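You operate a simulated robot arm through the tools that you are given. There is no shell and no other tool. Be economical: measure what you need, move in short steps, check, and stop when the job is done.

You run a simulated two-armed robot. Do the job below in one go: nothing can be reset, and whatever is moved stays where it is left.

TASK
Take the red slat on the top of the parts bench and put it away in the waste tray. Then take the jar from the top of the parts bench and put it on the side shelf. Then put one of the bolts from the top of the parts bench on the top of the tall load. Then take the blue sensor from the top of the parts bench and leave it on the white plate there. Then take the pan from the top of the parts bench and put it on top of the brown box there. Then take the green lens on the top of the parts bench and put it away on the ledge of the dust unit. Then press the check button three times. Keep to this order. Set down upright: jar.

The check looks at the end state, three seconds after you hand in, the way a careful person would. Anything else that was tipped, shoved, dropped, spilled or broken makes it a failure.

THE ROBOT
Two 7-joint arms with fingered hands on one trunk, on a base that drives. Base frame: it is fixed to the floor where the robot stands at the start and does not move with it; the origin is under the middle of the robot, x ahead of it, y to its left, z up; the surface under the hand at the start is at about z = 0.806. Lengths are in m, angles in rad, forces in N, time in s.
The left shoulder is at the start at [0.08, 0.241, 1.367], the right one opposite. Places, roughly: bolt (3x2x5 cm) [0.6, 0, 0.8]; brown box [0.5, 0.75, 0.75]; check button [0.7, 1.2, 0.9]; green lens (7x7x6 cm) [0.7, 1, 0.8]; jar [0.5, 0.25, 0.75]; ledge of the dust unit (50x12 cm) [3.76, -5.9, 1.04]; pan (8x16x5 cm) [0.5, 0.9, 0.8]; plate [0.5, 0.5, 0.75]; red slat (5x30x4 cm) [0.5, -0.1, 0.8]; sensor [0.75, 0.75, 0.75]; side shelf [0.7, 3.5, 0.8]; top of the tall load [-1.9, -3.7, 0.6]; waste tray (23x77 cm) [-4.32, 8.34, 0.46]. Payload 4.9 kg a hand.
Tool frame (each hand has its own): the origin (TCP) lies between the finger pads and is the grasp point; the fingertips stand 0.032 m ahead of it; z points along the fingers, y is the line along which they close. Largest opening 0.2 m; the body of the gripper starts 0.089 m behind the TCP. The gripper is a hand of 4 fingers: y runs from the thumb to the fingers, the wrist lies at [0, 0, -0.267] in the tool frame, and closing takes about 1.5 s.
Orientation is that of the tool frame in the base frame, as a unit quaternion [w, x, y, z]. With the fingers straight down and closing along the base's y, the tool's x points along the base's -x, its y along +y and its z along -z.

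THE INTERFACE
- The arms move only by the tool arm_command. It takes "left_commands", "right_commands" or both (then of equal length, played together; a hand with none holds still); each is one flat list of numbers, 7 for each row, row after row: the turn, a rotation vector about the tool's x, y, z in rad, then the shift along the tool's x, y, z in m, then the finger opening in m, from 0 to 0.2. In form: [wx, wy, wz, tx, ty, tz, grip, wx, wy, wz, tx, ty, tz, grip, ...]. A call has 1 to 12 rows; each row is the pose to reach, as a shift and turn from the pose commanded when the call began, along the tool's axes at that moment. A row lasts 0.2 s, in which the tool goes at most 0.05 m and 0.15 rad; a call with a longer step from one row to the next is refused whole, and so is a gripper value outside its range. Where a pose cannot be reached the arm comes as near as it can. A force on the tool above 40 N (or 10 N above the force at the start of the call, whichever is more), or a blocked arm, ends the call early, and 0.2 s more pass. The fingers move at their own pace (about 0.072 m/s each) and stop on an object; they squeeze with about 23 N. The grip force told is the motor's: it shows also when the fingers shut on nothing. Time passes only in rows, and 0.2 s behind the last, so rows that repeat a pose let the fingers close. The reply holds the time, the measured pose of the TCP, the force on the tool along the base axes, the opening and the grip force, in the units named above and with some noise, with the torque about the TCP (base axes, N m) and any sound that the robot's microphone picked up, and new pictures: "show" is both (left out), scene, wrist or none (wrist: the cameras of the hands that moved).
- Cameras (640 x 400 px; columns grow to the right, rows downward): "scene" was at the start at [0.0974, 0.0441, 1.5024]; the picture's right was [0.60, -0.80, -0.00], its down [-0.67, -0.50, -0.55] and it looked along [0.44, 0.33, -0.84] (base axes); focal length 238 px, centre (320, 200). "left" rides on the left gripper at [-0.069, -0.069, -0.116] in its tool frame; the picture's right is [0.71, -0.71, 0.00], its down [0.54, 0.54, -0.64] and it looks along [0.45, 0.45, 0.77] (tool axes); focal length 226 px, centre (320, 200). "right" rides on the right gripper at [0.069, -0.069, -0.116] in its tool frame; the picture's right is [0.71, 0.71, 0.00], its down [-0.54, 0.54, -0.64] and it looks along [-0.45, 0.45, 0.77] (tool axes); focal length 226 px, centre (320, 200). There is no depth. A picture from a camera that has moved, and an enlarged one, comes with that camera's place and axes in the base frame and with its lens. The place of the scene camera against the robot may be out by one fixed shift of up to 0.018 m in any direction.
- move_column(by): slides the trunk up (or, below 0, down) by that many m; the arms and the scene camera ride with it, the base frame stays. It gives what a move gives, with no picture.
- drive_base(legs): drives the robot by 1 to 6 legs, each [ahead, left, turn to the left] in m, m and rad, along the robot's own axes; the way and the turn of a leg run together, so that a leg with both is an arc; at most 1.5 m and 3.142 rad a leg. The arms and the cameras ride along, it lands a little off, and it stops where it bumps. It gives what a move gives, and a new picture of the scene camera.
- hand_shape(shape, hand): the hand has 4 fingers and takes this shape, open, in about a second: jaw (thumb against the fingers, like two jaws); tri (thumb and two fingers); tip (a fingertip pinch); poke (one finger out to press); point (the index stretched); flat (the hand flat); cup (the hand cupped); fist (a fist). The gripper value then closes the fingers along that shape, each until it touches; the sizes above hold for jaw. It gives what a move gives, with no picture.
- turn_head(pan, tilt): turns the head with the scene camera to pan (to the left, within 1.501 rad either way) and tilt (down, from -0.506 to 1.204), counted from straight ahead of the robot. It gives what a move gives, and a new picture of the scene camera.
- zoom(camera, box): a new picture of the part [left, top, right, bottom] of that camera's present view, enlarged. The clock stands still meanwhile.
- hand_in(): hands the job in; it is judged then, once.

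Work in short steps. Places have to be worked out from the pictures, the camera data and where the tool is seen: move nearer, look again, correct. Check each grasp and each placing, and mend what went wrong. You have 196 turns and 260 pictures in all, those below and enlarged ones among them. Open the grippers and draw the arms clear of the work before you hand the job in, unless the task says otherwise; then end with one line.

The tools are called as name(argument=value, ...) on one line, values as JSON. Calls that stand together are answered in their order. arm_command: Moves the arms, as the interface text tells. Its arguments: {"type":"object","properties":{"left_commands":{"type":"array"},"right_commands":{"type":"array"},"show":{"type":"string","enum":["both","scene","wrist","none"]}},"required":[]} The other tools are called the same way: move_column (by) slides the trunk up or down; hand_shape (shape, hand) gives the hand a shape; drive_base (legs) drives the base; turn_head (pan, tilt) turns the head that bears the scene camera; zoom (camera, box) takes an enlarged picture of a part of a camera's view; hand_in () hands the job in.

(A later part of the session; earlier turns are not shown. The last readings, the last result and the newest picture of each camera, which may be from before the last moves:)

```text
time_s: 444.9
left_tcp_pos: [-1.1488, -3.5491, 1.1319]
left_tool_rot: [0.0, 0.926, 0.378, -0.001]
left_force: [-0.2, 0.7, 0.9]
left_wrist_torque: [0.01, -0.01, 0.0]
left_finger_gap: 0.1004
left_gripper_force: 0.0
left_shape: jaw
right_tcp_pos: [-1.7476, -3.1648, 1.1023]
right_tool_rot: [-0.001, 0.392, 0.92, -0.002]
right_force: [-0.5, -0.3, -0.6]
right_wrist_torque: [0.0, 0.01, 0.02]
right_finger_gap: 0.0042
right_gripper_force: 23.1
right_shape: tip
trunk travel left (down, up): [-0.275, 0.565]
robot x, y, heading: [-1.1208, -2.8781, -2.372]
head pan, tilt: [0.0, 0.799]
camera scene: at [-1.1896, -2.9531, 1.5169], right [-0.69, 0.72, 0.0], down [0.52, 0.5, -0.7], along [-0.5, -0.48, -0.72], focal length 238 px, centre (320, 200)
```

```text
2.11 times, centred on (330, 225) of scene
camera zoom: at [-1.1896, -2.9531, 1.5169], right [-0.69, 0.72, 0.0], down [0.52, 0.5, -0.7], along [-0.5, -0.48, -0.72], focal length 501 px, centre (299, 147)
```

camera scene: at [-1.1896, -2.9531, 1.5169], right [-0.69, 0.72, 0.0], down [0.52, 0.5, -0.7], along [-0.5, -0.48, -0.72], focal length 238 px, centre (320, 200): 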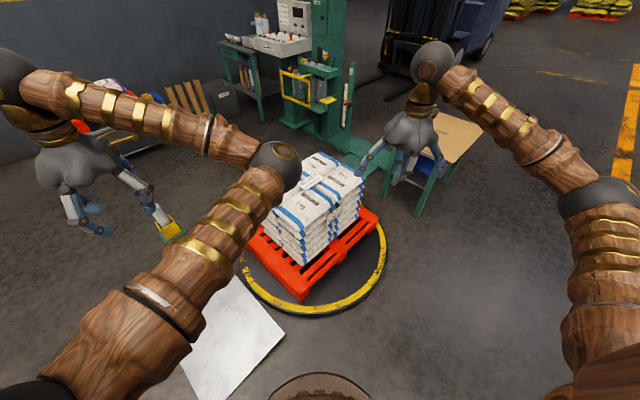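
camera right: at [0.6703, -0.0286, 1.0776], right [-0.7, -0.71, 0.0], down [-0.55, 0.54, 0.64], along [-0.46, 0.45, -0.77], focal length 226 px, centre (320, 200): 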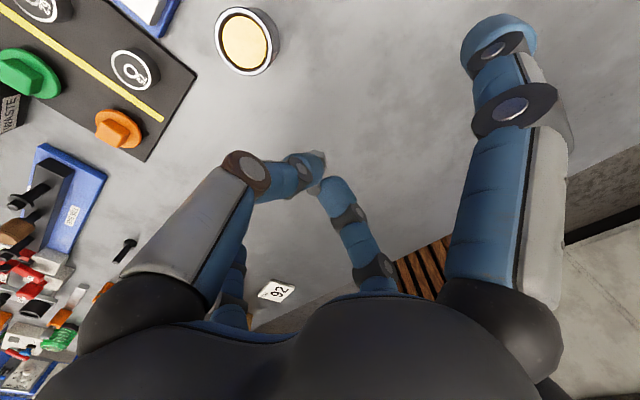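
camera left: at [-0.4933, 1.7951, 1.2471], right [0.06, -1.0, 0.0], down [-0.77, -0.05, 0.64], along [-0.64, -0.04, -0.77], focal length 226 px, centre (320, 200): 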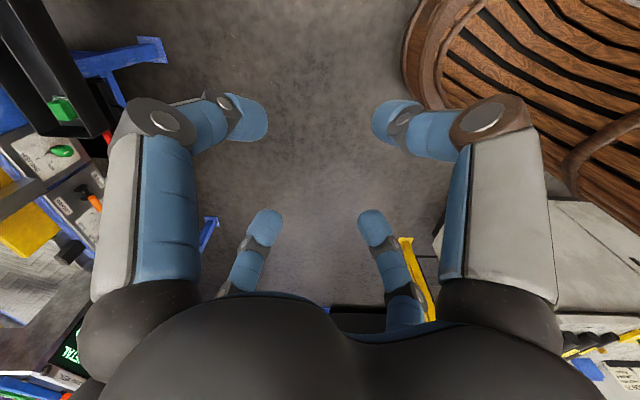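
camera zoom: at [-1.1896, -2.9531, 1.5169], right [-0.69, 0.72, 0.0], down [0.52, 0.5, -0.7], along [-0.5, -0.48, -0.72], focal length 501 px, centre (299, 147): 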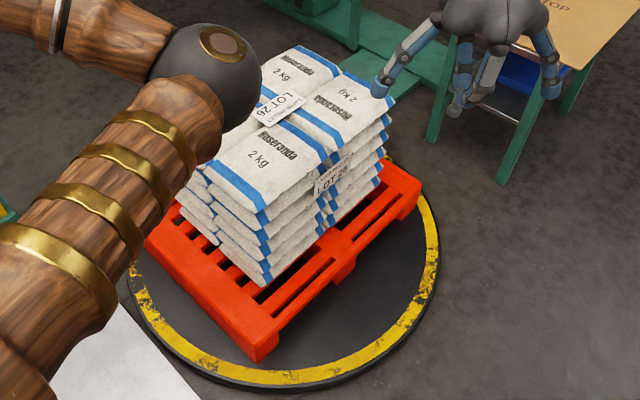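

The nearest top bag is centred near (−1.776, −3.60). I'll edge 0.12 m closer and turn 0.25 left so it lies on the right hand's side.

drive_base(legs=[[0.12, 0, 0], [0, 0, 0.25]])

turn_head(pan=-0.3, tilt=0.85)

zoom(camera="right", box=[0, 0, 640, 400])

```text
time_s: 447.0
left_tcp_pos: [-1.0709, -3.6186, 1.1318]
left_tool_rot: [0.0, 0.872, 0.489, -0.002]
left_force: [0.0, -0.4, -0.7]
left_wrist_torque: [-0.03, 0.03, -0.01]
left_finger_gap: 0.1002
left_gripper_force: 0.1
left_shape: jaw
right_tcp_pos: [-1.7462, -3.3925, 1.1016]
right_tool_rot: [-0.001, 0.277, 0.961, -0.002]
right_force: [-0.1, -0.2, -0.6]
right_wrist_torque: [0.04, 0.03, -0.02]
right_finger_gap: 0.0043
right_gripper_force: 22.9
right_shape: tip
trunk travel left (down, up): [-0.275, 0.565]
robot x, y, heading: [-1.2097, -2.9616, -2.129]
head pan, tilt: [0.0, 0.799]
camera scene: at [-1.2564, -3.0547, 1.5168], right [-0.85, 0.53, 0.0], down [0.38, 0.61, -0.7], along [-0.37, -0.59, -0.72], focal length 238 px, centre (320, 200)
```

scene: 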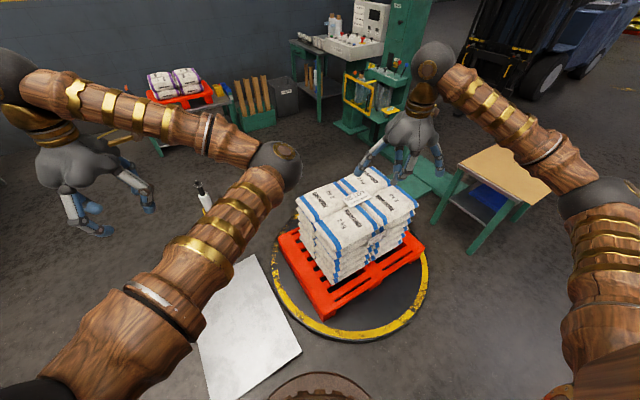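

```text
time_s: 447.8
left_tcp_pos: [-1.0718, -3.6197, 1.1328]
left_tool_rot: [0.0, 0.872, 0.489, -0.001]
left_force: [0.1, -0.7, 0.1]
left_wrist_torque: [-0.03, 0.02, -0.01]
left_finger_gap: 0.1001
left_gripper_force: 0.2
left_shape: jaw
right_tcp_pos: [-1.7466, -3.3915, 1.1032]
right_tool_rot: [0.0, 0.277, 0.961, -0.002]
right_force: [0.6, -0.3, 0.1]
right_wrist_torque: [-0.02, 0.0, 0.02]
right_finger_gap: 0.0044
right_gripper_force: 22.8
right_shape: tip
trunk travel left (down, up): [-0.275, 0.565]
robot x, y, heading: [-1.2086, -2.9629, -2.122]
head pan, tilt: [-0.3, 0.85]
camera scene: at [-1.2726, -3.0373, 1.5128], right [-0.66, 0.76, 0.0], down [0.57, 0.49, -0.66], along [-0.5, -0.43, -0.75], focal length 238 px, centre (320, 200)
```

scene: 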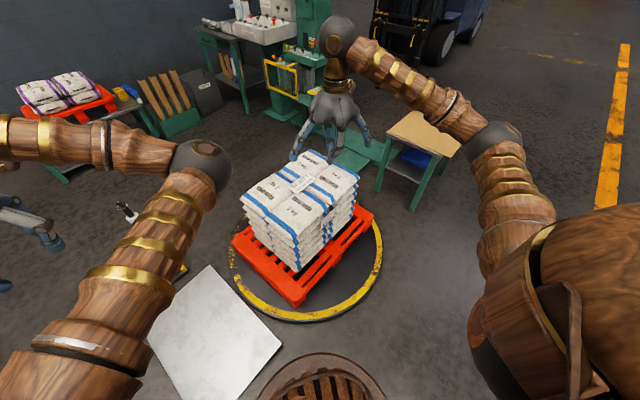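

```text
1.00 times, centred on (320, 200) of right (not enlarged: the box is as wide or as high as the picture)
camera zoom: at [-1.8402, -3.4141, 1.22], right [-0.22, 0.97, 0.0], down [0.75, 0.17, 0.64], along [0.63, 0.14, -0.77], focal length 226 px, centre (320, 200)
```

zoom: 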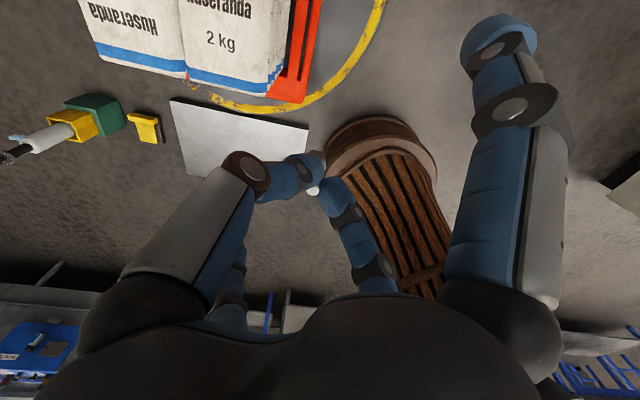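

Near top bag centre is about (−1.75, −3.60). I'll move the bolt over it at the current height.

arm_command(right_commands=[0, 0, 0, -0.019, -0.035, 0, 0, 0, 0, 0, -0.038, -0.07, 0, 0, 0, 0, 0, -0.057, -0.106, 0, 0, 0, 0, 0, -0.076, -0.141, 0.03, 0, 0, 0, 0, -0.095, -0.176, 0.06, 0, 0, 0, 0, -0.095, -0.176, 0.1, 0, 0, 0, 0, -0.095, -0.176, 0.15, 0, 0, 0, 0, -0.095, -0.176, 0.2, 0, 0, 0, 0, -0.095, -0.176, 0.25, 0], show="both")

zoom(camera="scene", box=[230, 130, 390, 250])

```text
time_s: 449.8
left_tcp_pos: [-1.0715, -3.6197, 1.1338]
left_tool_rot: [0.0, 0.873, 0.488, 0.0]
left_force: [-1.0, 0.2, -0.5]
left_wrist_torque: [0.0, 0.0, -0.01]
left_finger_gap: 0.1004
left_gripper_force: 0.0
left_shape: jaw
right_tcp_pos: [-1.7586, -3.5961, 0.8517]
right_tool_rot: [0.0, 0.278, 0.961, -0.001]
right_force: [0.1, 0.3, -1.4]
right_wrist_torque: [-0.01, -0.03, -0.01]
right_finger_gap: 0.0042
right_gripper_force: 22.8
right_shape: tip
trunk travel left (down, up): [-0.275, 0.565]
robot x, y, heading: [-1.2104, -2.9614, -2.126]
head pan, tilt: [-0.3, 0.85]
camera scene: at [-1.2733, -3.0378, 1.5128], right [-0.65, 0.76, 0.0], down [0.57, 0.49, -0.66], along [-0.5, -0.43, -0.75], focal length 238 px, centre (320, 200)
camera right: at [-1.8531, -3.6168, 0.9692], right [-0.22, 0.97, 0.0], down [0.75, 0.17, 0.64], along [0.63, 0.14, -0.77], focal length 226 px, centre (320, 200)
```

scene: 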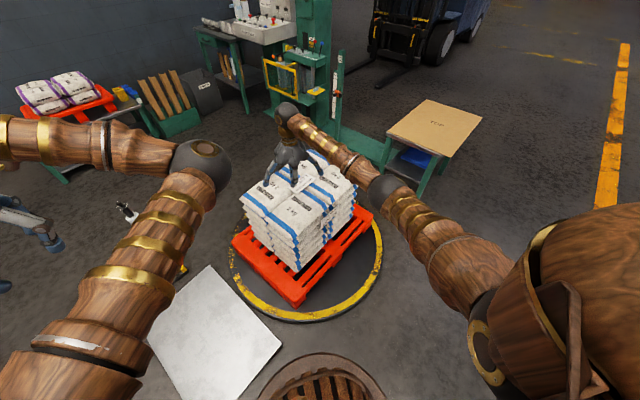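
right: 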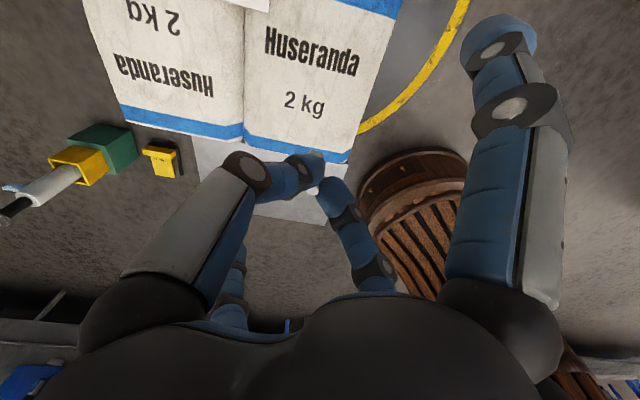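

```text
3.33 times, centred on (310, 190) of scene
camera zoom: at [-1.2733, -3.0378, 1.5128], right [-0.65, 0.76, 0.0], down [0.57, 0.49, -0.66], along [-0.5, -0.43, -0.75], focal length 793 px, centre (353, 233)
```

zoom: 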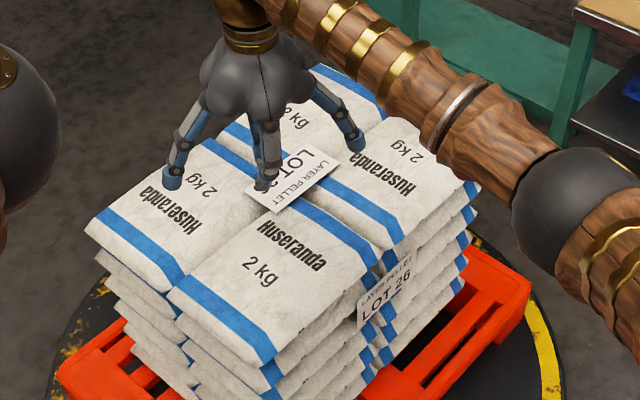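

Bag centre ≈ (−1.77, −3.618), top z≈0.59. I'll centre on it and lower to just above.

arm_command(right_commands=[0, 0, 0, -0.004, -0.021, 0.03, 0, 0, 0, 0, -0.004, -0.021, 0.08, 0, 0, 0, 0, -0.004, -0.021, 0.12, 0, 0, 0, 0, -0.004, -0.021, 0.16, 0, 0, 0, 0, -0.004, -0.021, 0.175, 0], show="wrist")

zoom(camera="scene", box=[230, 130, 390, 250])

```text
time_s: 451.0
left_tcp_pos: [-1.0722, -3.6185, 1.1322]
left_tool_rot: [0.001, 0.873, 0.488, -0.001]
left_force: [0.2, -0.4, -0.4]
left_wrist_torque: [-0.01, -0.01, 0.0]
left_finger_gap: 0.1002
left_gripper_force: 0.1
left_shape: jaw
right_tcp_pos: [-1.7679, -3.612, 0.6769]
right_tool_rot: [0.0, 0.276, 0.961, -0.001]
right_force: [0.4, 0.6, -1.3]
right_wrist_torque: [0.02, 0.04, 0.02]
right_finger_gap: 0.0042
right_gripper_force: 22.9
right_shape: tip
trunk travel left (down, up): [-0.275, 0.565]
robot x, y, heading: [-1.2076, -2.9659, -2.128]
head pan, tilt: [-0.3, 0.85]
camera right: at [-1.861, -3.6345, 0.7948], right [-0.22, 0.97, 0.0], down [0.75, 0.17, 0.64], along [0.63, 0.14, -0.77], focal length 226 px, centre (320, 200)
```

right: 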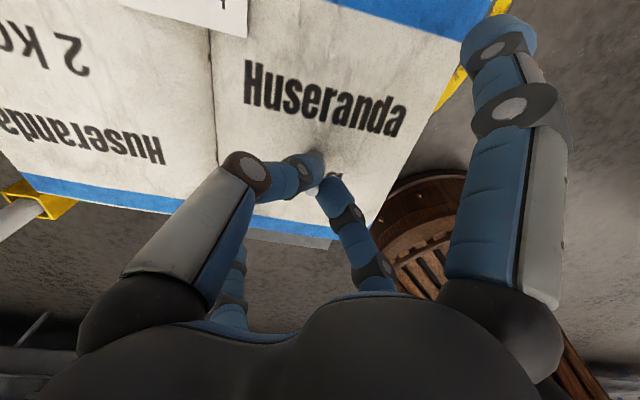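

```text
3.33 times, centred on (310, 190) of scene
camera zoom: at [-1.2727, -3.0372, 1.5128], right [-0.65, 0.76, 0.0], down [0.57, 0.49, -0.66], along [-0.5, -0.43, -0.75], focal length 793 px, centre (353, 233)
```

zoom: 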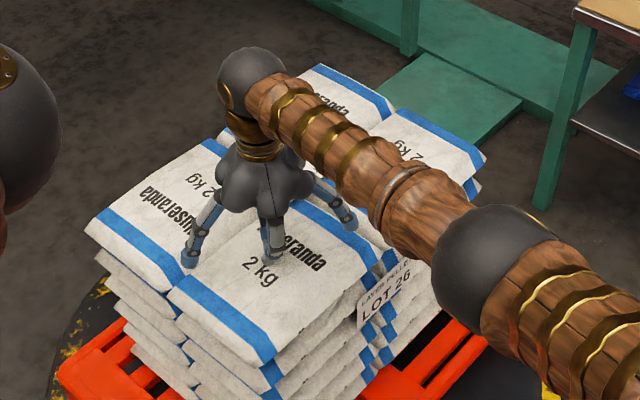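

Just above the bag. Lower in small steps until contact.

arm_command(right_commands=[0, 0, 0, 0, 0, 0.008, 0, 0, 0, 0, 0, 0, 0.015, 0, 0, 0, 0, 0, 0, 0.021, 0, 0, 0, 0, 0, 0, 0.026, 0], show="wrist")

```text
time_s: 452.0
left_tcp_pos: [-1.0713, -3.6188, 1.1321]
left_tool_rot: [0.0, 0.872, 0.489, -0.001]
left_force: [-0.7, -0.6, 0.2]
left_wrist_torque: [0.0, 0.02, 0.0]
left_finger_gap: 0.1
left_gripper_force: 0.1
left_shape: jaw
right_tcp_pos: [-1.768, -3.6134, 0.6523]
right_tool_rot: [0.0, 0.277, 0.961, -0.003]
right_force: [-1.6, 0.7, 0.4]
right_wrist_torque: [0.01, 0.03, -0.02]
right_finger_gap: 0.0045
right_gripper_force: 22.8
right_shape: tip
trunk travel left (down, up): [-0.275, 0.565]
robot x, y, heading: [-1.205, -2.9601, -2.128]
head pan, tilt: [-0.3, 0.85]
camera right: at [-1.8624, -3.6344, 0.7695], right [-0.22, 0.97, 0.0], down [0.75, 0.17, 0.64], along [0.63, 0.14, -0.77], focal length 226 px, centre (320, 200)
```

right: 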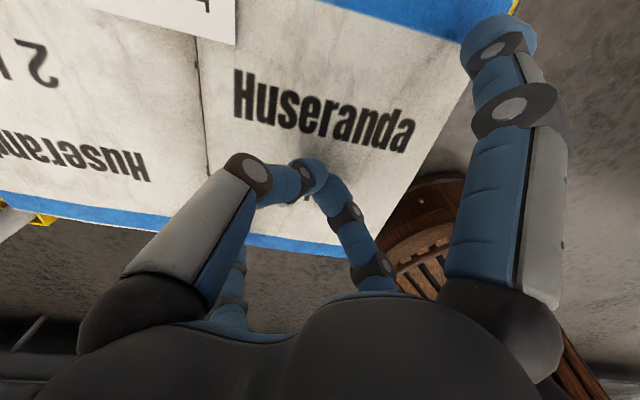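

Let me enlarge the fingertips to check the bolt.

zoom(camera="right", box=[260, 120, 400, 230])

zoom(camera="scene", box=[270, 165, 340, 220])

```text
3.64 times, centred on (330, 175) of right
camera zoom: at [-1.8624, -3.6344, 0.7695], right [-0.22, 0.97, 0.0], down [0.75, 0.17, 0.64], along [0.63, 0.14, -0.77], focal length 822 px, centre (284, 291)
```

zoom: 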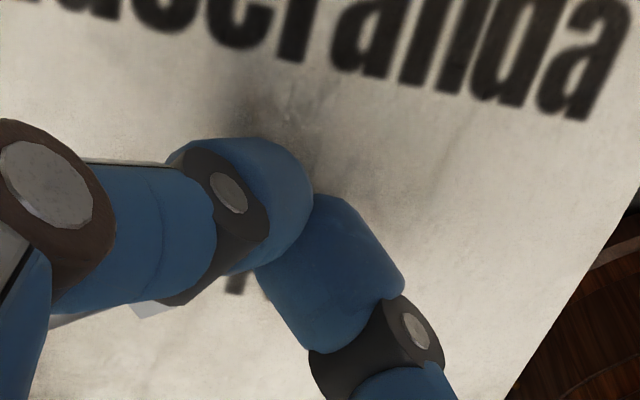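

```text
7.27 times, centred on (305, 192) of scene
camera zoom: at [-1.2723, -3.0369, 1.5128], right [-0.65, 0.76, 0.0], down [0.57, 0.49, -0.66], along [-0.5, -0.43, -0.75], focal length 1730 px, centre (429, 254)
```

zoom: 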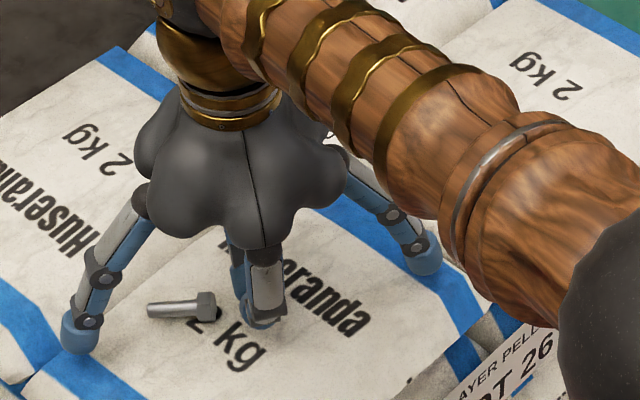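

The bolt has settled lying on the middle of the top bag. I'll lift straight up without touching it and verify.

arm_command(right_commands=[0, 0, 0, 0, 0, -0.04, 0, 0, 0, 0, 0, 0, -0.09, 0, 0, 0, 0, 0, 0, -0.14, 0, 0, 0, 0, 0, 0, -0.19, 0, 0, 0, 0, 0, 0, -0.24, 0, 0, 0, 0, 0, 0, -0.29, 0, 0, 0, 0, 0, 0, -0.34, 0, 0, 0, 0, 0, 0, -0.39, 0, 0, 0, 0, 0, 0, -0.44, 0], show="none")

zoom(camera="scene", box=[230, 130, 390, 250])

```text
time_s: 454.0
left_tcp_pos: [-1.0709, -3.6179, 1.1319]
left_tool_rot: [-0.001, 0.873, 0.489, -0.001]
left_force: [0.0, 0.3, -0.3]
left_wrist_torque: [0.0, -0.01, 0.0]
left_finger_gap: 0.1003
left_gripper_force: 0.0
left_shape: jaw
right_tcp_pos: [-1.7654, -3.6117, 1.092]
right_tool_rot: [-0.002, 0.277, 0.961, -0.001]
right_force: [0.1, -0.6, 0.6]
right_wrist_torque: [-0.01, 0.03, 0.01]
right_finger_gap: 0.0045
right_gripper_force: 23.0
right_shape: tip
trunk travel left (down, up): [-0.275, 0.565]
robot x, y, heading: [-1.2093, -2.9617, -2.128]
head pan, tilt: [-0.3, 0.85]
```

```text
3.33 times, centred on (310, 190) of scene
camera zoom: at [-1.2712, -3.0364, 1.5128], right [-0.65, 0.76, 0.0], down [0.57, 0.49, -0.66], along [-0.5, -0.43, -0.75], focal length 793 px, centre (353, 233)
```

zoom: 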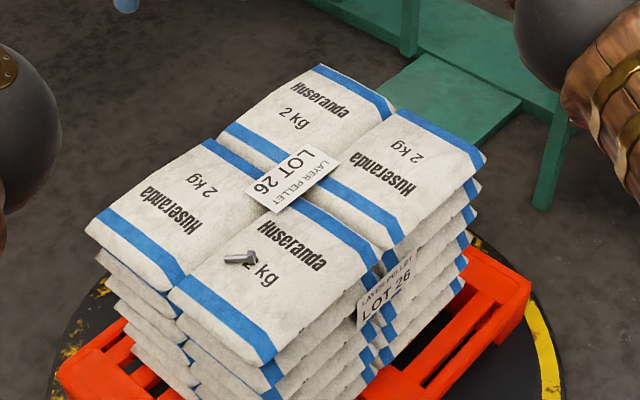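

Bolt rests on the load. I'll bring the right hand back in, restoring its normal turn and jaw shape.

arm_command(right_commands=[0, 0, 0.143, 0.02, 0.03, 0, 0.05, 0, 0, 0.286, 0.04, 0.06, 0, 0.1, 0, 0, 0.429, 0.06, 0.1, 0, 0.1, 0, 0, 0.571, 0.08, 0.13, 0, 0.1, 0, 0, 0.714, 0.095, 0.16, 0, 0.1, 0, 0, 0.857, 0.1, 0.18, 0, 0.1, 0, 0, 1.0, 0.1, 0.197, 0, 0.1, 0, 0, 1.143, 0.1, 0.197, 0, 0.1, 0, 0, 1.286, 0.1, 0.197, 0, 0.1, 0, 0, 1.428, 0.1, 0.197, 0, 0.1, 0, 0, 1.571, 0.1, 0.197, 0, 0.1], show="none")

hand_shape(hand="right", shape="jaw")

zoom(camera="scene", box=[190, 120, 430, 270])

```text
time_s: 456.4
left_tcp_pos: [-1.0706, -3.6195, 1.1317]
left_tool_rot: [0.0, 0.872, 0.489, -0.001]
left_force: [0.1, -0.3, 0.8]
left_wrist_torque: [0.01, -0.02, 0.04]
left_finger_gap: 0.1003
left_gripper_force: 0.1
left_shape: jaw
right_tcp_pos: [-1.7474, -3.3924, 1.091]
right_tool_rot: [0.001, 0.876, 0.483, -0.002]
right_force: [-0.3, -0.3, -0.7]
right_wrist_torque: [0.0, 0.02, 0.02]
right_finger_gap: 0.0996
right_gripper_force: 0.0
right_shape: tip
trunk travel left (down, up): [-0.275, 0.565]
robot x, y, heading: [-1.2085, -2.9605, -2.126]
head pan, tilt: [-0.3, 0.85]
```

```text
time_s: 457.3
left_tcp_pos: [-1.0712, -3.6193, 1.1334]
left_tool_rot: [0.0, 0.872, 0.489, -0.001]
left_force: [0.2, -0.6, 0.6]
left_wrist_torque: [-0.01, 0.03, 0.0]
left_finger_gap: 0.1002
left_gripper_force: 0.0
left_shape: jaw
right_tcp_pos: [-1.7468, -3.3921, 1.0911]
right_tool_rot: [0.001, 0.875, 0.484, -0.001]
right_force: [-0.7, 0.2, -0.8]
right_wrist_torque: [0.0, 0.0, 0.01]
right_finger_gap: 0.2001
right_gripper_force: 0.1
right_shape: jaw
trunk travel left (down, up): [-0.275, 0.565]
robot x, y, heading: [-1.2074, -2.961, -2.127]
head pan, tilt: [-0.3, 0.85]
```

```text
2.67 times, centred on (310, 195) of scene
camera zoom: at [-1.2727, -3.0372, 1.5128], right [-0.65, 0.76, 0.0], down [0.57, 0.49, -0.66], along [-0.5, -0.43, -0.75], focal length 634 px, centre (347, 213)
```

zoom: 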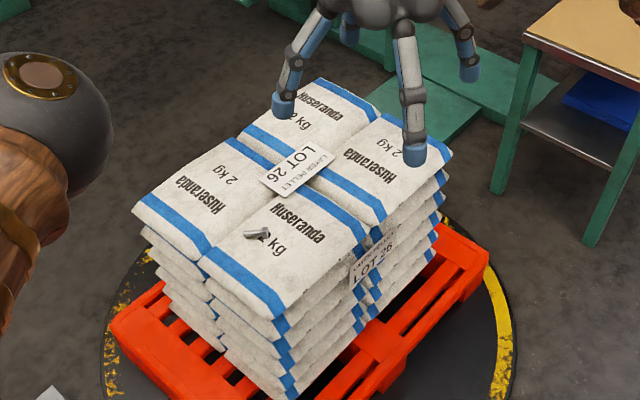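

Stable. Now drive back to the parts bench for the sensor.

drive_base(legs=[[-0.45, 0, 0], [0, 0, 2.127], [0.4, 0, 0], [0, 1.2, 0], [0, 1.3, 0], [0, 1.1, 0]])

turn_head(pan=0.0, tilt=0.6)

```text
time_s: 484.2
left_tcp_pos: [-0.0132, 1.452, 1.1318]
left_tool_rot: [0.001, 0.01, 1.0, -0.001]
left_force: [0.2, 0.3, 0.7]
left_wrist_torque: [0.01, -0.01, -0.01]
left_finger_gap: 0.1
left_gripper_force: 0.3
left_shape: jaw
right_tcp_pos: [0.1325, 0.7556, 1.0921]
right_tool_rot: [0.002, 0.016, 1.0, 0.0]
right_force: [0.0, 0.1, 0.3]
right_wrist_torque: [-0.06, -0.05, -0.02]
right_finger_gap: 0.2
right_gripper_force: 0.0
right_shape: jaw
trunk travel left (down, up): [-0.275, 0.565]
robot x, y, heading: [-0.5109, 1.0007, -0.027]
head pan, tilt: [-0.3, 0.85]
camera scene: at [-0.3958, 0.9779, 1.5128], right [-0.32, -0.95, 0.0], down [-0.71, 0.24, -0.66], along [0.62, -0.21, -0.75], focal length 238 px, centre (320, 200)
```

scene: 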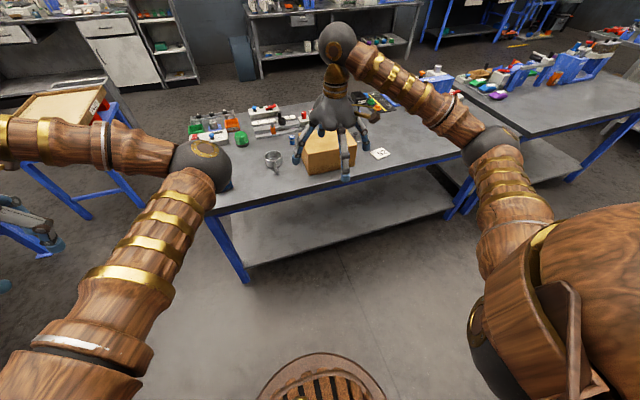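

```text
time_s: 485.0
left_tcp_pos: [-0.0131, 1.4532, 1.1326]
left_tool_rot: [0.002, 0.01, 1.0, -0.001]
left_force: [0.2, -0.4, -0.1]
left_wrist_torque: [-0.01, -0.01, 0.01]
left_finger_gap: 0.0999
left_gripper_force: 0.0
left_shape: jaw
right_tcp_pos: [0.1323, 0.7556, 1.0918]
right_tool_rot: [0.001, 0.016, 1.0, 0.0]
right_force: [-0.9, 0.0, -0.3]
right_wrist_torque: [-0.02, 0.01, 0.02]
right_finger_gap: 0.2
right_gripper_force: 0.0
right_shape: jaw
trunk travel left (down, up): [-0.275, 0.565]
robot x, y, heading: [-0.5092, 1.0018, -0.027]
head pan, tilt: [0.0, 0.6]
camera scene: at [-0.3816, 1.0007, 1.5336], right [-0.03, -1.0, 0.0], down [-0.57, 0.02, -0.82], along [0.82, -0.02, -0.57], focal length 238 px, centre (320, 200)
```

scene: 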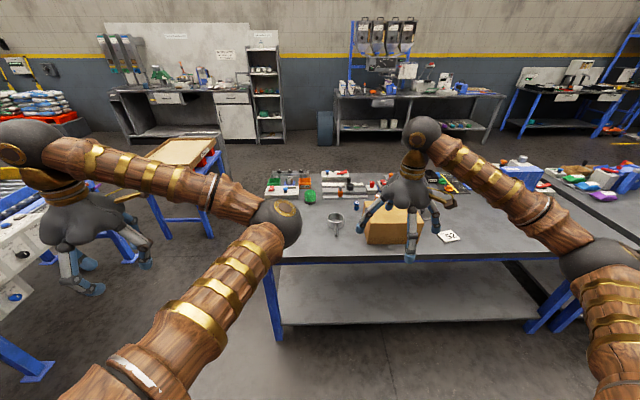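

Move up to the bench and inspect this end of it.

drive_base(legs=[[0, 0, 0.027], [0.48, 0, 0]])

turn_head(pan=-0.1, tilt=0.85)

zoom(camera="scene", box=[180, 80, 440, 290])

zoom(camera="right", box=[0, 0, 640, 400])

```text
time_s: 488.3
left_tcp_pos: [0.4674, 1.4652, 1.1328]
left_tool_rot: [0.001, -0.002, 1.0, -0.001]
left_force: [0.5, -1.5, 0.2]
left_wrist_torque: [-0.02, 0.01, -0.03]
left_finger_gap: 0.1001
left_gripper_force: 0.1
left_shape: jaw
right_tcp_pos: [0.6295, 0.769, 1.0919]
right_tool_rot: [0.002, 0.003, 1.0, 0.0]
right_force: [-0.3, 0.2, 0.0]
right_wrist_torque: [-0.02, 0.02, -0.01]
right_finger_gap: 0.2001
right_gripper_force: 0.0
right_shape: jaw
trunk travel left (down, up): [-0.275, 0.565]
robot x, y, heading: [-0.019, 1.0004, 0.001]
head pan, tilt: [0.0, 0.6]
camera scene: at [0.1093, 1.0033, 1.5337], right [0.0, -1.0, 0.0], down [-0.56, 0.0, -0.83], along [0.83, 0.0, -0.56], focal length 238 px, centre (320, 200)
```

scene: 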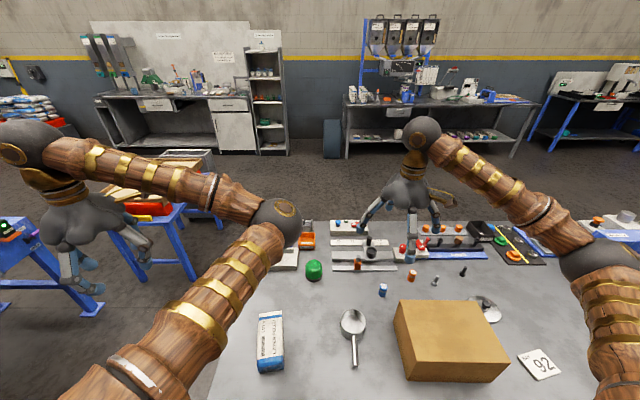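

```text
time_s: 489.1
left_tcp_pos: [0.4676, 1.4641, 1.1313]
left_tool_rot: [0.001, -0.003, 1.0, -0.001]
left_force: [0.2, -0.6, -0.1]
left_wrist_torque: [0.0, -0.02, 0.01]
left_finger_gap: 0.1003
left_gripper_force: 0.0
left_shape: jaw
right_tcp_pos: [0.6286, 0.7705, 1.0918]
right_tool_rot: [0.002, 0.003, 1.0, 0.0]
right_force: [0.4, -0.2, 0.8]
right_wrist_torque: [-0.02, -0.02, -0.05]
right_finger_gap: 0.2002
right_gripper_force: 0.0
right_shape: jaw
trunk travel left (down, up): [-0.275, 0.565]
robot x, y, heading: [-0.0179, 0.9991, -0.006]
head pan, tilt: [-0.099, 0.85]
camera scene: at [0.0993, 0.9955, 1.5128], right [-0.1, -0.99, 0.0], down [-0.75, 0.08, -0.66], along [0.66, -0.07, -0.75], focal length 238 px, centre (320, 200)
```

scene: 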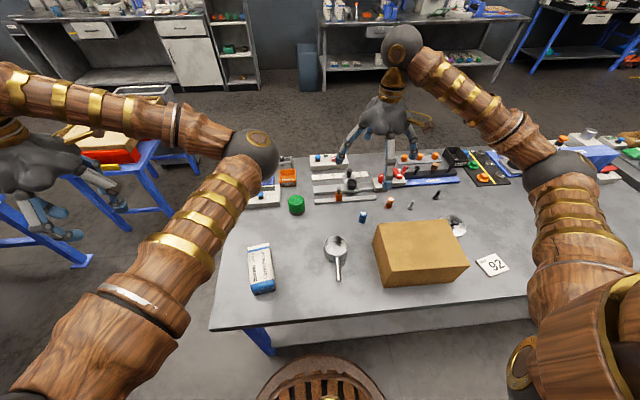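

```text
1.90 times, centred on (310, 185) of scene
camera zoom: at [0.0993, 0.9955, 1.5128], right [-0.1, -0.99, 0.0], down [-0.75, 0.08, -0.66], along [0.66, -0.07, -0.75], focal length 453 px, centre (339, 229)
```

zoom: 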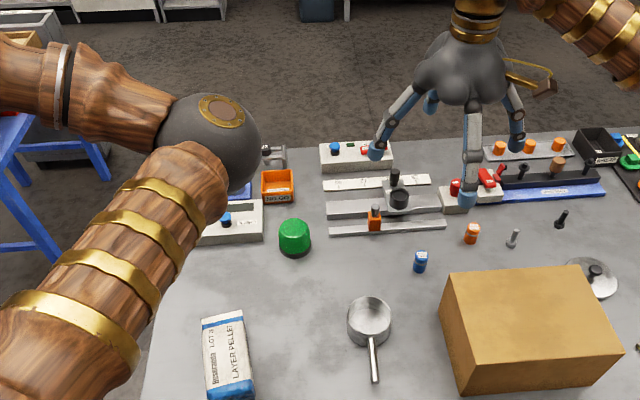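

```text
1.00 times, centred on (320, 200) of right (not enlarged: the box is as wide or as high as the picture)
camera zoom: at [0.56, 0.7015, 1.2087], right [-0.7, 0.71, 0.0], down [0.54, 0.54, 0.64], along [0.46, 0.45, -0.76], focal length 226 px, centre (320, 200)
```

zoom: 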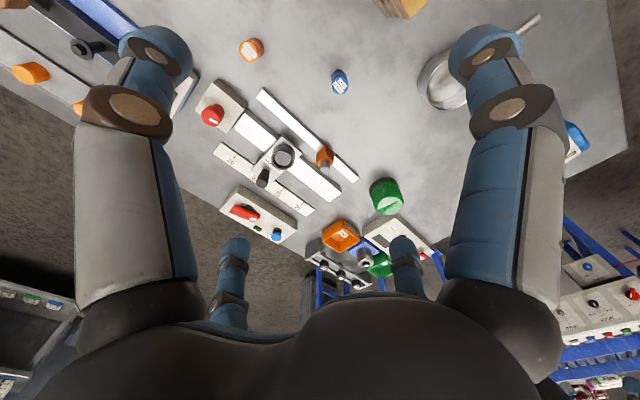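

The blue sensor is the small blue cylinder near (0.60, 0.78). I'll enlarge it to see its size and label.

zoom(camera="right", box=[300, 50, 380, 110])

zoom(camera="scene", box=[330, 190, 530, 300])

```text
6.67 times, centred on (340, 80) of right
camera zoom: at [0.56, 0.7015, 1.2087], right [-0.7, 0.71, 0.0], down [0.54, 0.54, 0.64], along [0.46, 0.45, -0.76], focal length 1507 px, centre (187, 1000)
```

zoom: 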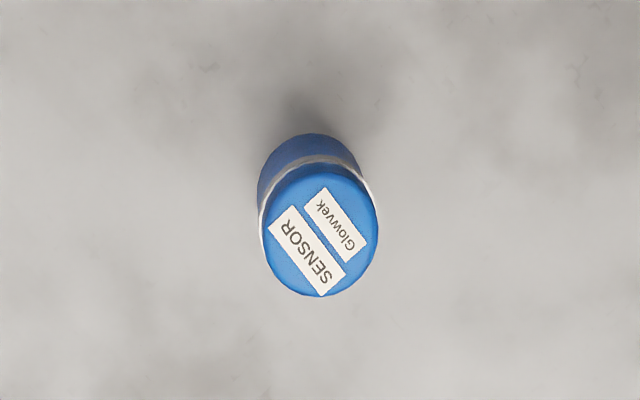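

```text
3.20 times, centred on (430, 245) of scene
camera zoom: at [0.0993, 0.9955, 1.5128], right [-0.1, -0.99, 0.0], down [-0.75, 0.08, -0.66], along [0.66, -0.07, -0.75], focal length 761 px, centre (-32, 56)
```

zoom: 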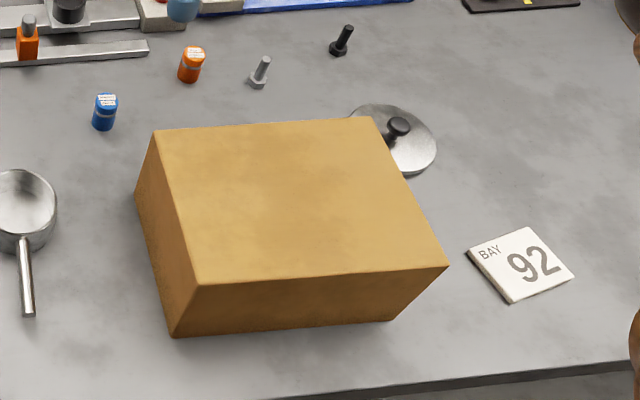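

It reads SENSOR; the BAY 92 tile is the white plate. I'll move the right hand over the sensor and descend partway.

arm_command(right_commands=[0, 0, 0, 0.0286, 0.0085, 0.02, 0.15, 0, 0, 0, 0.0286, 0.0085, 0.06, 0.1, 0, 0, 0, 0.0286, 0.0085, 0.1, 0.1, 0, 0, 0, 0.0286, 0.0085, 0.13, 0.1, 0, 0, 0, 0.0286, 0.0085, 0.15, 0.1, 0, 0, 0, 0.0286, 0.0085, 0.15, 0.1], show="wrist")

```text
time_s: 490.4
left_tcp_pos: [0.4666, 1.4646, 1.1326]
left_tool_rot: [0.0, -0.003, 1.0, -0.001]
left_force: [0.4, -0.4, -0.2]
left_wrist_torque: [0.0, -0.03, -0.01]
left_finger_gap: 0.1001
left_gripper_force: 0.1
left_shape: jaw
right_tcp_pos: [0.602, 0.7792, 0.9417]
right_tool_rot: [0.002, 0.004, 1.0, 0.0]
right_force: [-0.4, -0.2, -0.2]
right_wrist_torque: [0.01, -0.06, -0.03]
right_finger_gap: 0.1007
right_gripper_force: 0.0
right_shape: jaw
trunk travel left (down, up): [-0.275, 0.565]
robot x, y, heading: [-0.0196, 0.9995, -0.001]
head pan, tilt: [-0.099, 0.85]
camera right: at [0.5332, 0.7105, 1.0592], right [-0.7, 0.71, 0.0], down [0.54, 0.54, 0.64], along [0.46, 0.45, -0.76], focal length 226 px, centre (320, 200)
```

right: 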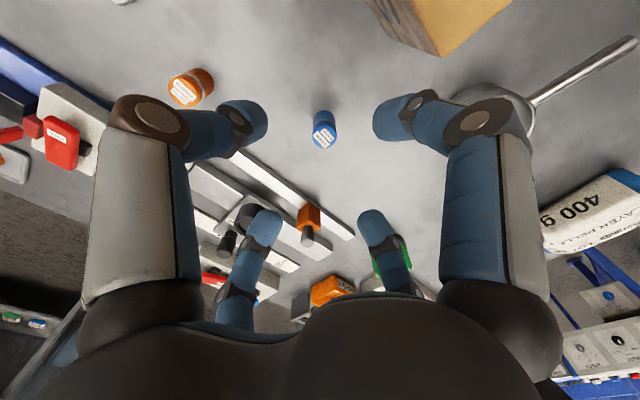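

Nearly centred (5 mm correction). I'll descend to z≈0.848 and close.

arm_command(right_commands=[0, 0, 0, 0.005, 0, 0.04, 0.1, 0, 0, 0, 0.005, 0, 0.075, 0.1, 0, 0, 0, 0.005, 0, 0.094, 0.1, 0, 0, 0, 0.005, 0, 0.094, 0.07, 0, 0, 0, 0.005, 0, 0.094, 0.04, 0, 0, 0, 0.005, 0, 0.094, 0.01, 0, 0, 0, 0.005, 0, 0.094, 0, 0, 0, 0, 0.005, 0, 0.094, 0], show="wrist")

```text
time_s: 492.2
left_tcp_pos: [0.4672, 1.4634, 1.1322]
left_tool_rot: [0.001, -0.002, 1.0, 0.0]
left_force: [-0.2, -0.2, -0.6]
left_wrist_torque: [0.03, 0.01, -0.03]
left_finger_gap: 0.0999
left_gripper_force: 0.0
left_shape: jaw
right_tcp_pos: [0.5977, 0.7809, 0.8491]
right_tool_rot: [0.002, 0.004, 1.0, 0.0]
right_force: [-0.3, -0.2, 0.3]
right_wrist_torque: [0.03, -0.03, -0.04]
right_finger_gap: 0.0206
right_gripper_force: 23.1
right_shape: jaw
trunk travel left (down, up): [-0.275, 0.565]
robot x, y, heading: [-0.0198, 1.001, -0.002]
head pan, tilt: [-0.099, 0.85]
camera right: at [0.5285, 0.7116, 0.9663], right [-0.7, 0.71, 0.0], down [0.54, 0.54, 0.64], along [0.46, 0.45, -0.76], focal length 226 px, centre (320, 200)
```

right: 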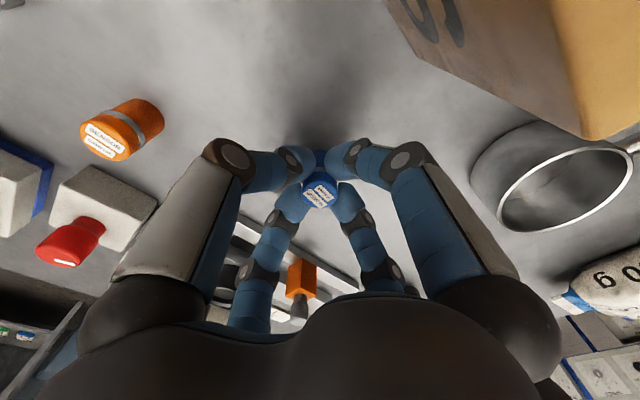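

Gripped (gap 2.1 cm) with the sensor in the middle. Lifting to check.

arm_command(right_commands=[0, 0, 0, 0, 0, -0.02, 0, 0, 0, 0, 0, 0, -0.06, 0, 0, 0, 0, 0, 0, -0.11, 0, 0, 0, 0, 0, 0, -0.16, 0, 0, 0, 0, 0, 0, -0.21, 0, 0, 0, 0, 0, 0, -0.24, 0], show="both")

```text
time_s: 493.6
left_tcp_pos: [0.4668, 1.4651, 1.132]
left_tool_rot: [0.0, -0.002, 1.0, -0.002]
left_force: [0.2, 0.2, -0.2]
left_wrist_torque: [-0.04, -0.04, -0.01]
left_finger_gap: 0.1002
left_gripper_force: 0.0
left_shape: jaw
right_tcp_pos: [0.5928, 0.7796, 1.0889]
right_tool_rot: [0.001, 0.004, 1.0, -0.001]
right_force: [0.6, -0.6, -0.2]
right_wrist_torque: [-0.03, -0.02, -0.01]
right_finger_gap: 0.0206
right_gripper_force: 23.2
right_shape: jaw
trunk travel left (down, up): [-0.275, 0.565]
robot x, y, heading: [-0.0184, 1.0013, 0.002]
head pan, tilt: [-0.099, 0.85]
camera scene: at [0.0986, 0.9957, 1.5127], right [-0.1, -0.99, 0.0], down [-0.75, 0.08, -0.66], along [0.66, -0.07, -0.75], focal length 238 px, centre (320, 200)
camera right: at [0.524, 0.711, 1.2065], right [-0.7, 0.71, 0.0], down [0.54, 0.54, 0.64], along [0.46, 0.45, -0.76], focal length 226 px, centre (320, 200)
```

scene: 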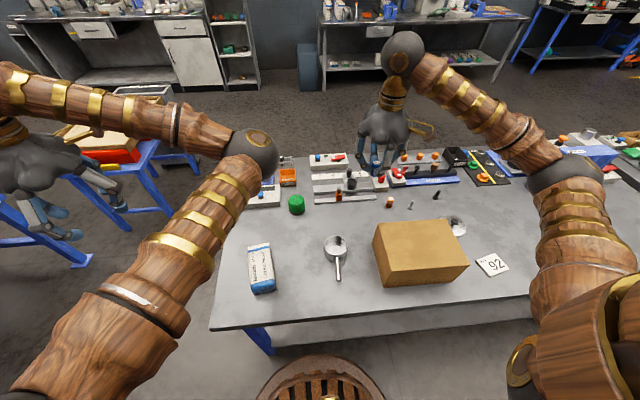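
right: 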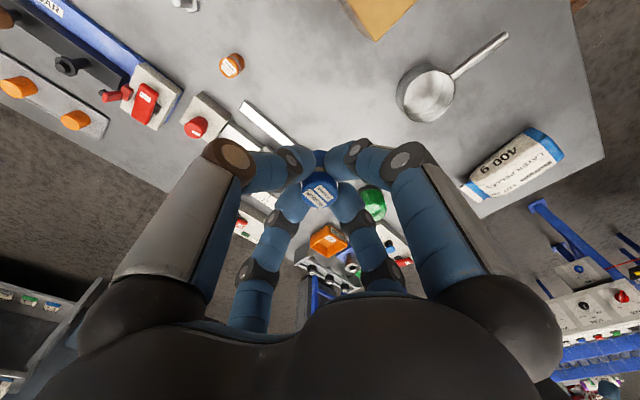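

Sensor held. I'll move the base so the right hand comes over the BAY 92 plate.

drive_base(legs=[[-0.1, -0.34, 0]])

zoom(camera="right", box=[0, 0, 640, 400])

```text
time_s: 495.9
left_tcp_pos: [0.367, 1.126, 1.1314]
left_tool_rot: [0.001, -0.002, 1.0, -0.001]
left_force: [0.5, 0.2, -0.6]
left_wrist_torque: [-0.03, -0.01, -0.02]
left_finger_gap: 0.1004
left_gripper_force: 0.0
left_shape: jaw
right_tcp_pos: [0.4934, 0.4421, 1.0889]
right_tool_rot: [0.003, 0.004, 1.0, 0.0]
right_force: [-0.2, -1.0, -0.6]
right_wrist_torque: [0.01, 0.01, 0.01]
right_finger_gap: 0.0207
right_gripper_force: 22.5
right_shape: jaw
trunk travel left (down, up): [-0.275, 0.565]
robot x, y, heading: [-0.1199, 0.6636, -0.006]
head pan, tilt: [-0.099, 0.85]
camera scene: at [-0.001, 0.6581, 1.5128], right [-0.1, -0.99, 0.0], down [-0.75, 0.08, -0.66], along [0.66, -0.07, -0.75], focal length 238 px, centre (320, 200)
```

scene: 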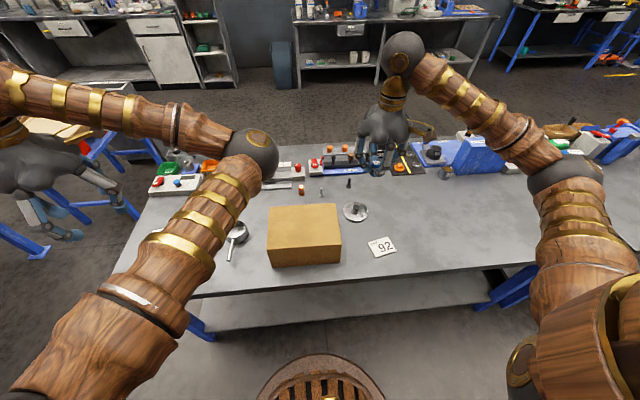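

```text
1.00 times, centred on (320, 200) of right (not enlarged: the box is as wide or as high as the picture)
camera zoom: at [0.4245, 0.3732, 1.206], right [-0.7, 0.71, 0.0], down [0.54, 0.54, 0.64], along [0.46, 0.45, -0.76], focal length 226 px, centre (320, 200)
```

zoom: 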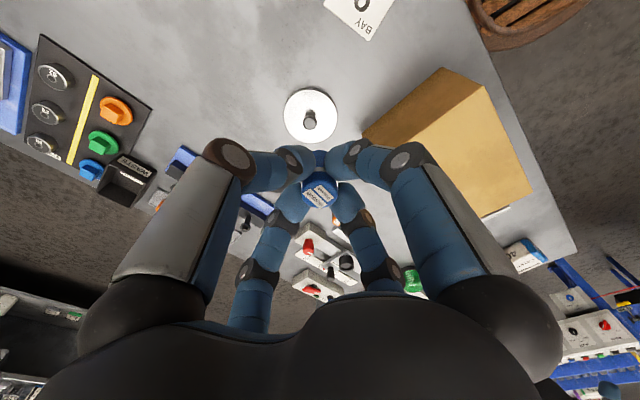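

Plate is at about (0.386, 0.41). Move above it and look.

arm_command(right_commands=[0, 0, 0, 0.04, -0.01, 0, 0, 0, 0, 0, 0.08, -0.02, 0.02, 0, 0, 0, 0, 0.107, -0.032, 0.05, 0, 0, 0, 0, 0.107, -0.032, 0.08, 0], show="wrist")

zoom(camera="scene", box=[320, 160, 460, 270])

```text
time_s: 496.9
left_tcp_pos: [0.3684, 1.1271, 1.1313]
left_tool_rot: [-0.001, -0.003, 1.0, -0.001]
left_force: [-0.1, -0.4, -0.7]
left_wrist_torque: [-0.02, 0.01, 0.01]
left_finger_gap: 0.1002
left_gripper_force: 0.2
left_shape: jaw
right_tcp_pos: [0.3837, 0.4112, 1.0087]
right_tool_rot: [0.002, 0.004, 1.0, 0.001]
right_force: [0.7, -0.7, -0.7]
right_wrist_torque: [0.0, 0.03, -0.01]
right_finger_gap: 0.0207
right_gripper_force: 23.4
right_shape: jaw
trunk travel left (down, up): [-0.275, 0.565]
robot x, y, heading: [-0.1212, 0.6626, -0.001]
head pan, tilt: [-0.099, 0.85]
camera right: at [0.3156, 0.3421, 1.1272], right [-0.7, 0.71, 0.0], down [0.54, 0.54, 0.64], along [0.46, 0.45, -0.76], focal length 226 px, centre (320, 200)
```

right: 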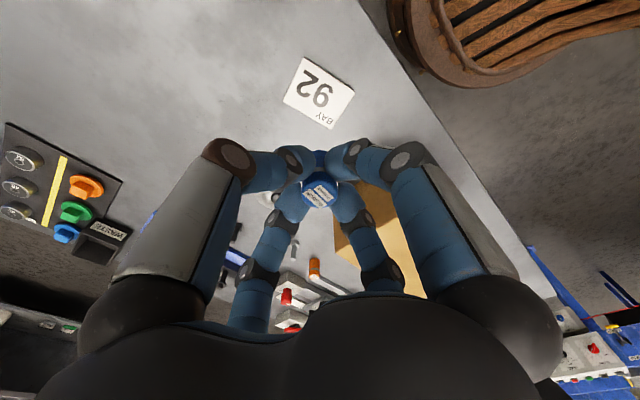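

```text
3.64 times, centred on (390, 215) of scene
camera zoom: at [-0.0003, 0.658, 1.5128], right [-0.1, -0.99, 0.0], down [-0.75, 0.08, -0.66], along [0.66, -0.07, -0.75], focal length 865 px, centre (66, 146)
```

zoom: 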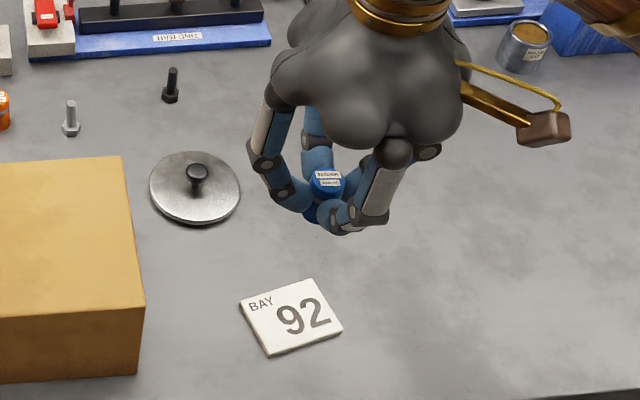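

Small correction, then descend close to the plate.

arm_command(right_commands=[0, 0, 0, 0.009, -0.0145, 0.03, 0, 0, 0, 0, 0.009, -0.0145, 0.07, 0, 0, 0, 0, 0.009, -0.0145, 0.1, 0, 0, 0, 0, 0.009, -0.0145, 0.125, 0, 0, 0, 0, 0.009, -0.0145, 0.13, 0], show="wrist")

zoom(camera="scene", box=[320, 180, 460, 290])

```text
time_s: 498.1
left_tcp_pos: [0.367, 1.1259, 1.1321]
left_tool_rot: [0.001, -0.002, 1.0, -0.001]
left_force: [-0.1, 0.1, -0.4]
left_wrist_torque: [0.03, -0.02, 0.03]
left_finger_gap: 0.1002
left_gripper_force: 0.0
left_shape: jaw
right_tcp_pos: [0.3782, 0.396, 0.8791]
right_tool_rot: [0.001, 0.004, 1.0, -0.001]
right_force: [-0.5, -0.2, -0.8]
right_wrist_torque: [-0.03, -0.02, 0.0]
right_finger_gap: 0.0207
right_gripper_force: 22.9
right_shape: jaw
trunk travel left (down, up): [-0.275, 0.565]
robot x, y, heading: [-0.1199, 0.6643, -0.003]
head pan, tilt: [-0.099, 0.85]
camera right: at [0.3082, 0.3279, 0.9957], right [-0.7, 0.71, 0.0], down [0.54, 0.54, 0.64], along [0.46, 0.45, -0.76], focal length 226 px, centre (320, 200)
```

right: 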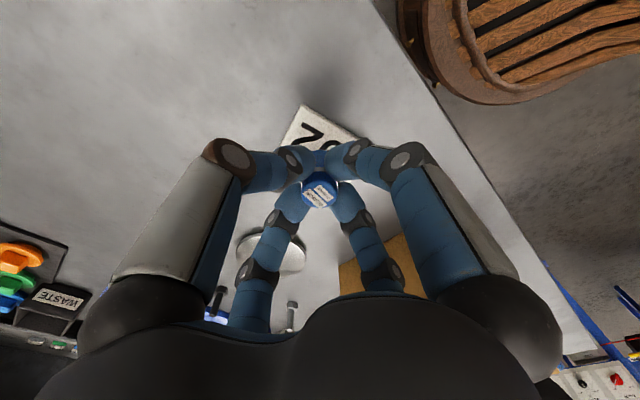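

```text
3.64 times, centred on (390, 235) of scene
camera zoom: at [-0.001, 0.658, 1.5128], right [-0.1, -0.99, 0.0], down [-0.75, 0.08, -0.66], along [0.66, -0.07, -0.75], focal length 865 px, centre (66, 73)
```

zoom: 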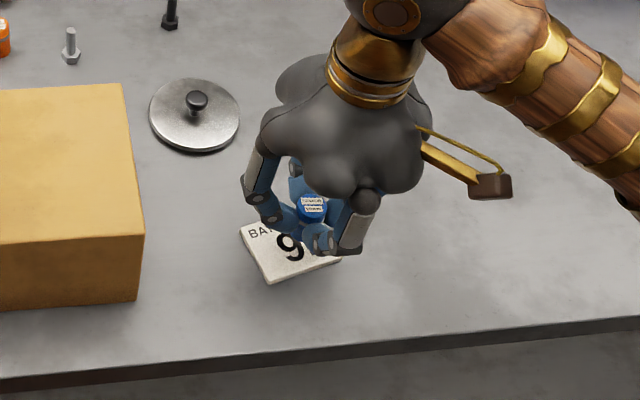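

Aligned with the plate centre. Lower to contact.

arm_command(right_commands=[0, 0, 0, 0, 0, 0.006, 0, 0, 0, 0, 0, 0, 0.011, 0, 0, 0, 0, 0, 0, 0.016, 0, 0, 0, 0, 0, 0, 0.021, 0, 0, 0, 0, 0, 0, 0.026, 0], show="none")

```text
time_s: 499.3
left_tcp_pos: [0.364, 1.128, 1.1333]
left_tool_rot: [0.002, -0.003, 1.0, -0.002]
left_force: [0.6, -0.1, -0.3]
left_wrist_torque: [-0.03, 0.01, 0.0]
left_finger_gap: 0.1002
left_gripper_force: 0.0
left_shape: jaw
right_tcp_pos: [0.3787, 0.3959, 0.8568]
right_tool_rot: [0.004, 0.005, 1.0, -0.001]
right_force: [4.3, -1.1, 35.7]
right_wrist_torque: [-0.06, -0.15, 0.02]
right_finger_gap: 0.0213
right_gripper_force: 22.9
right_shape: jaw
trunk travel left (down, up): [-0.275, 0.565]
robot x, y, heading: [-0.1192, 0.6642, 0.001]
head pan, tilt: [-0.099, 0.85]
```

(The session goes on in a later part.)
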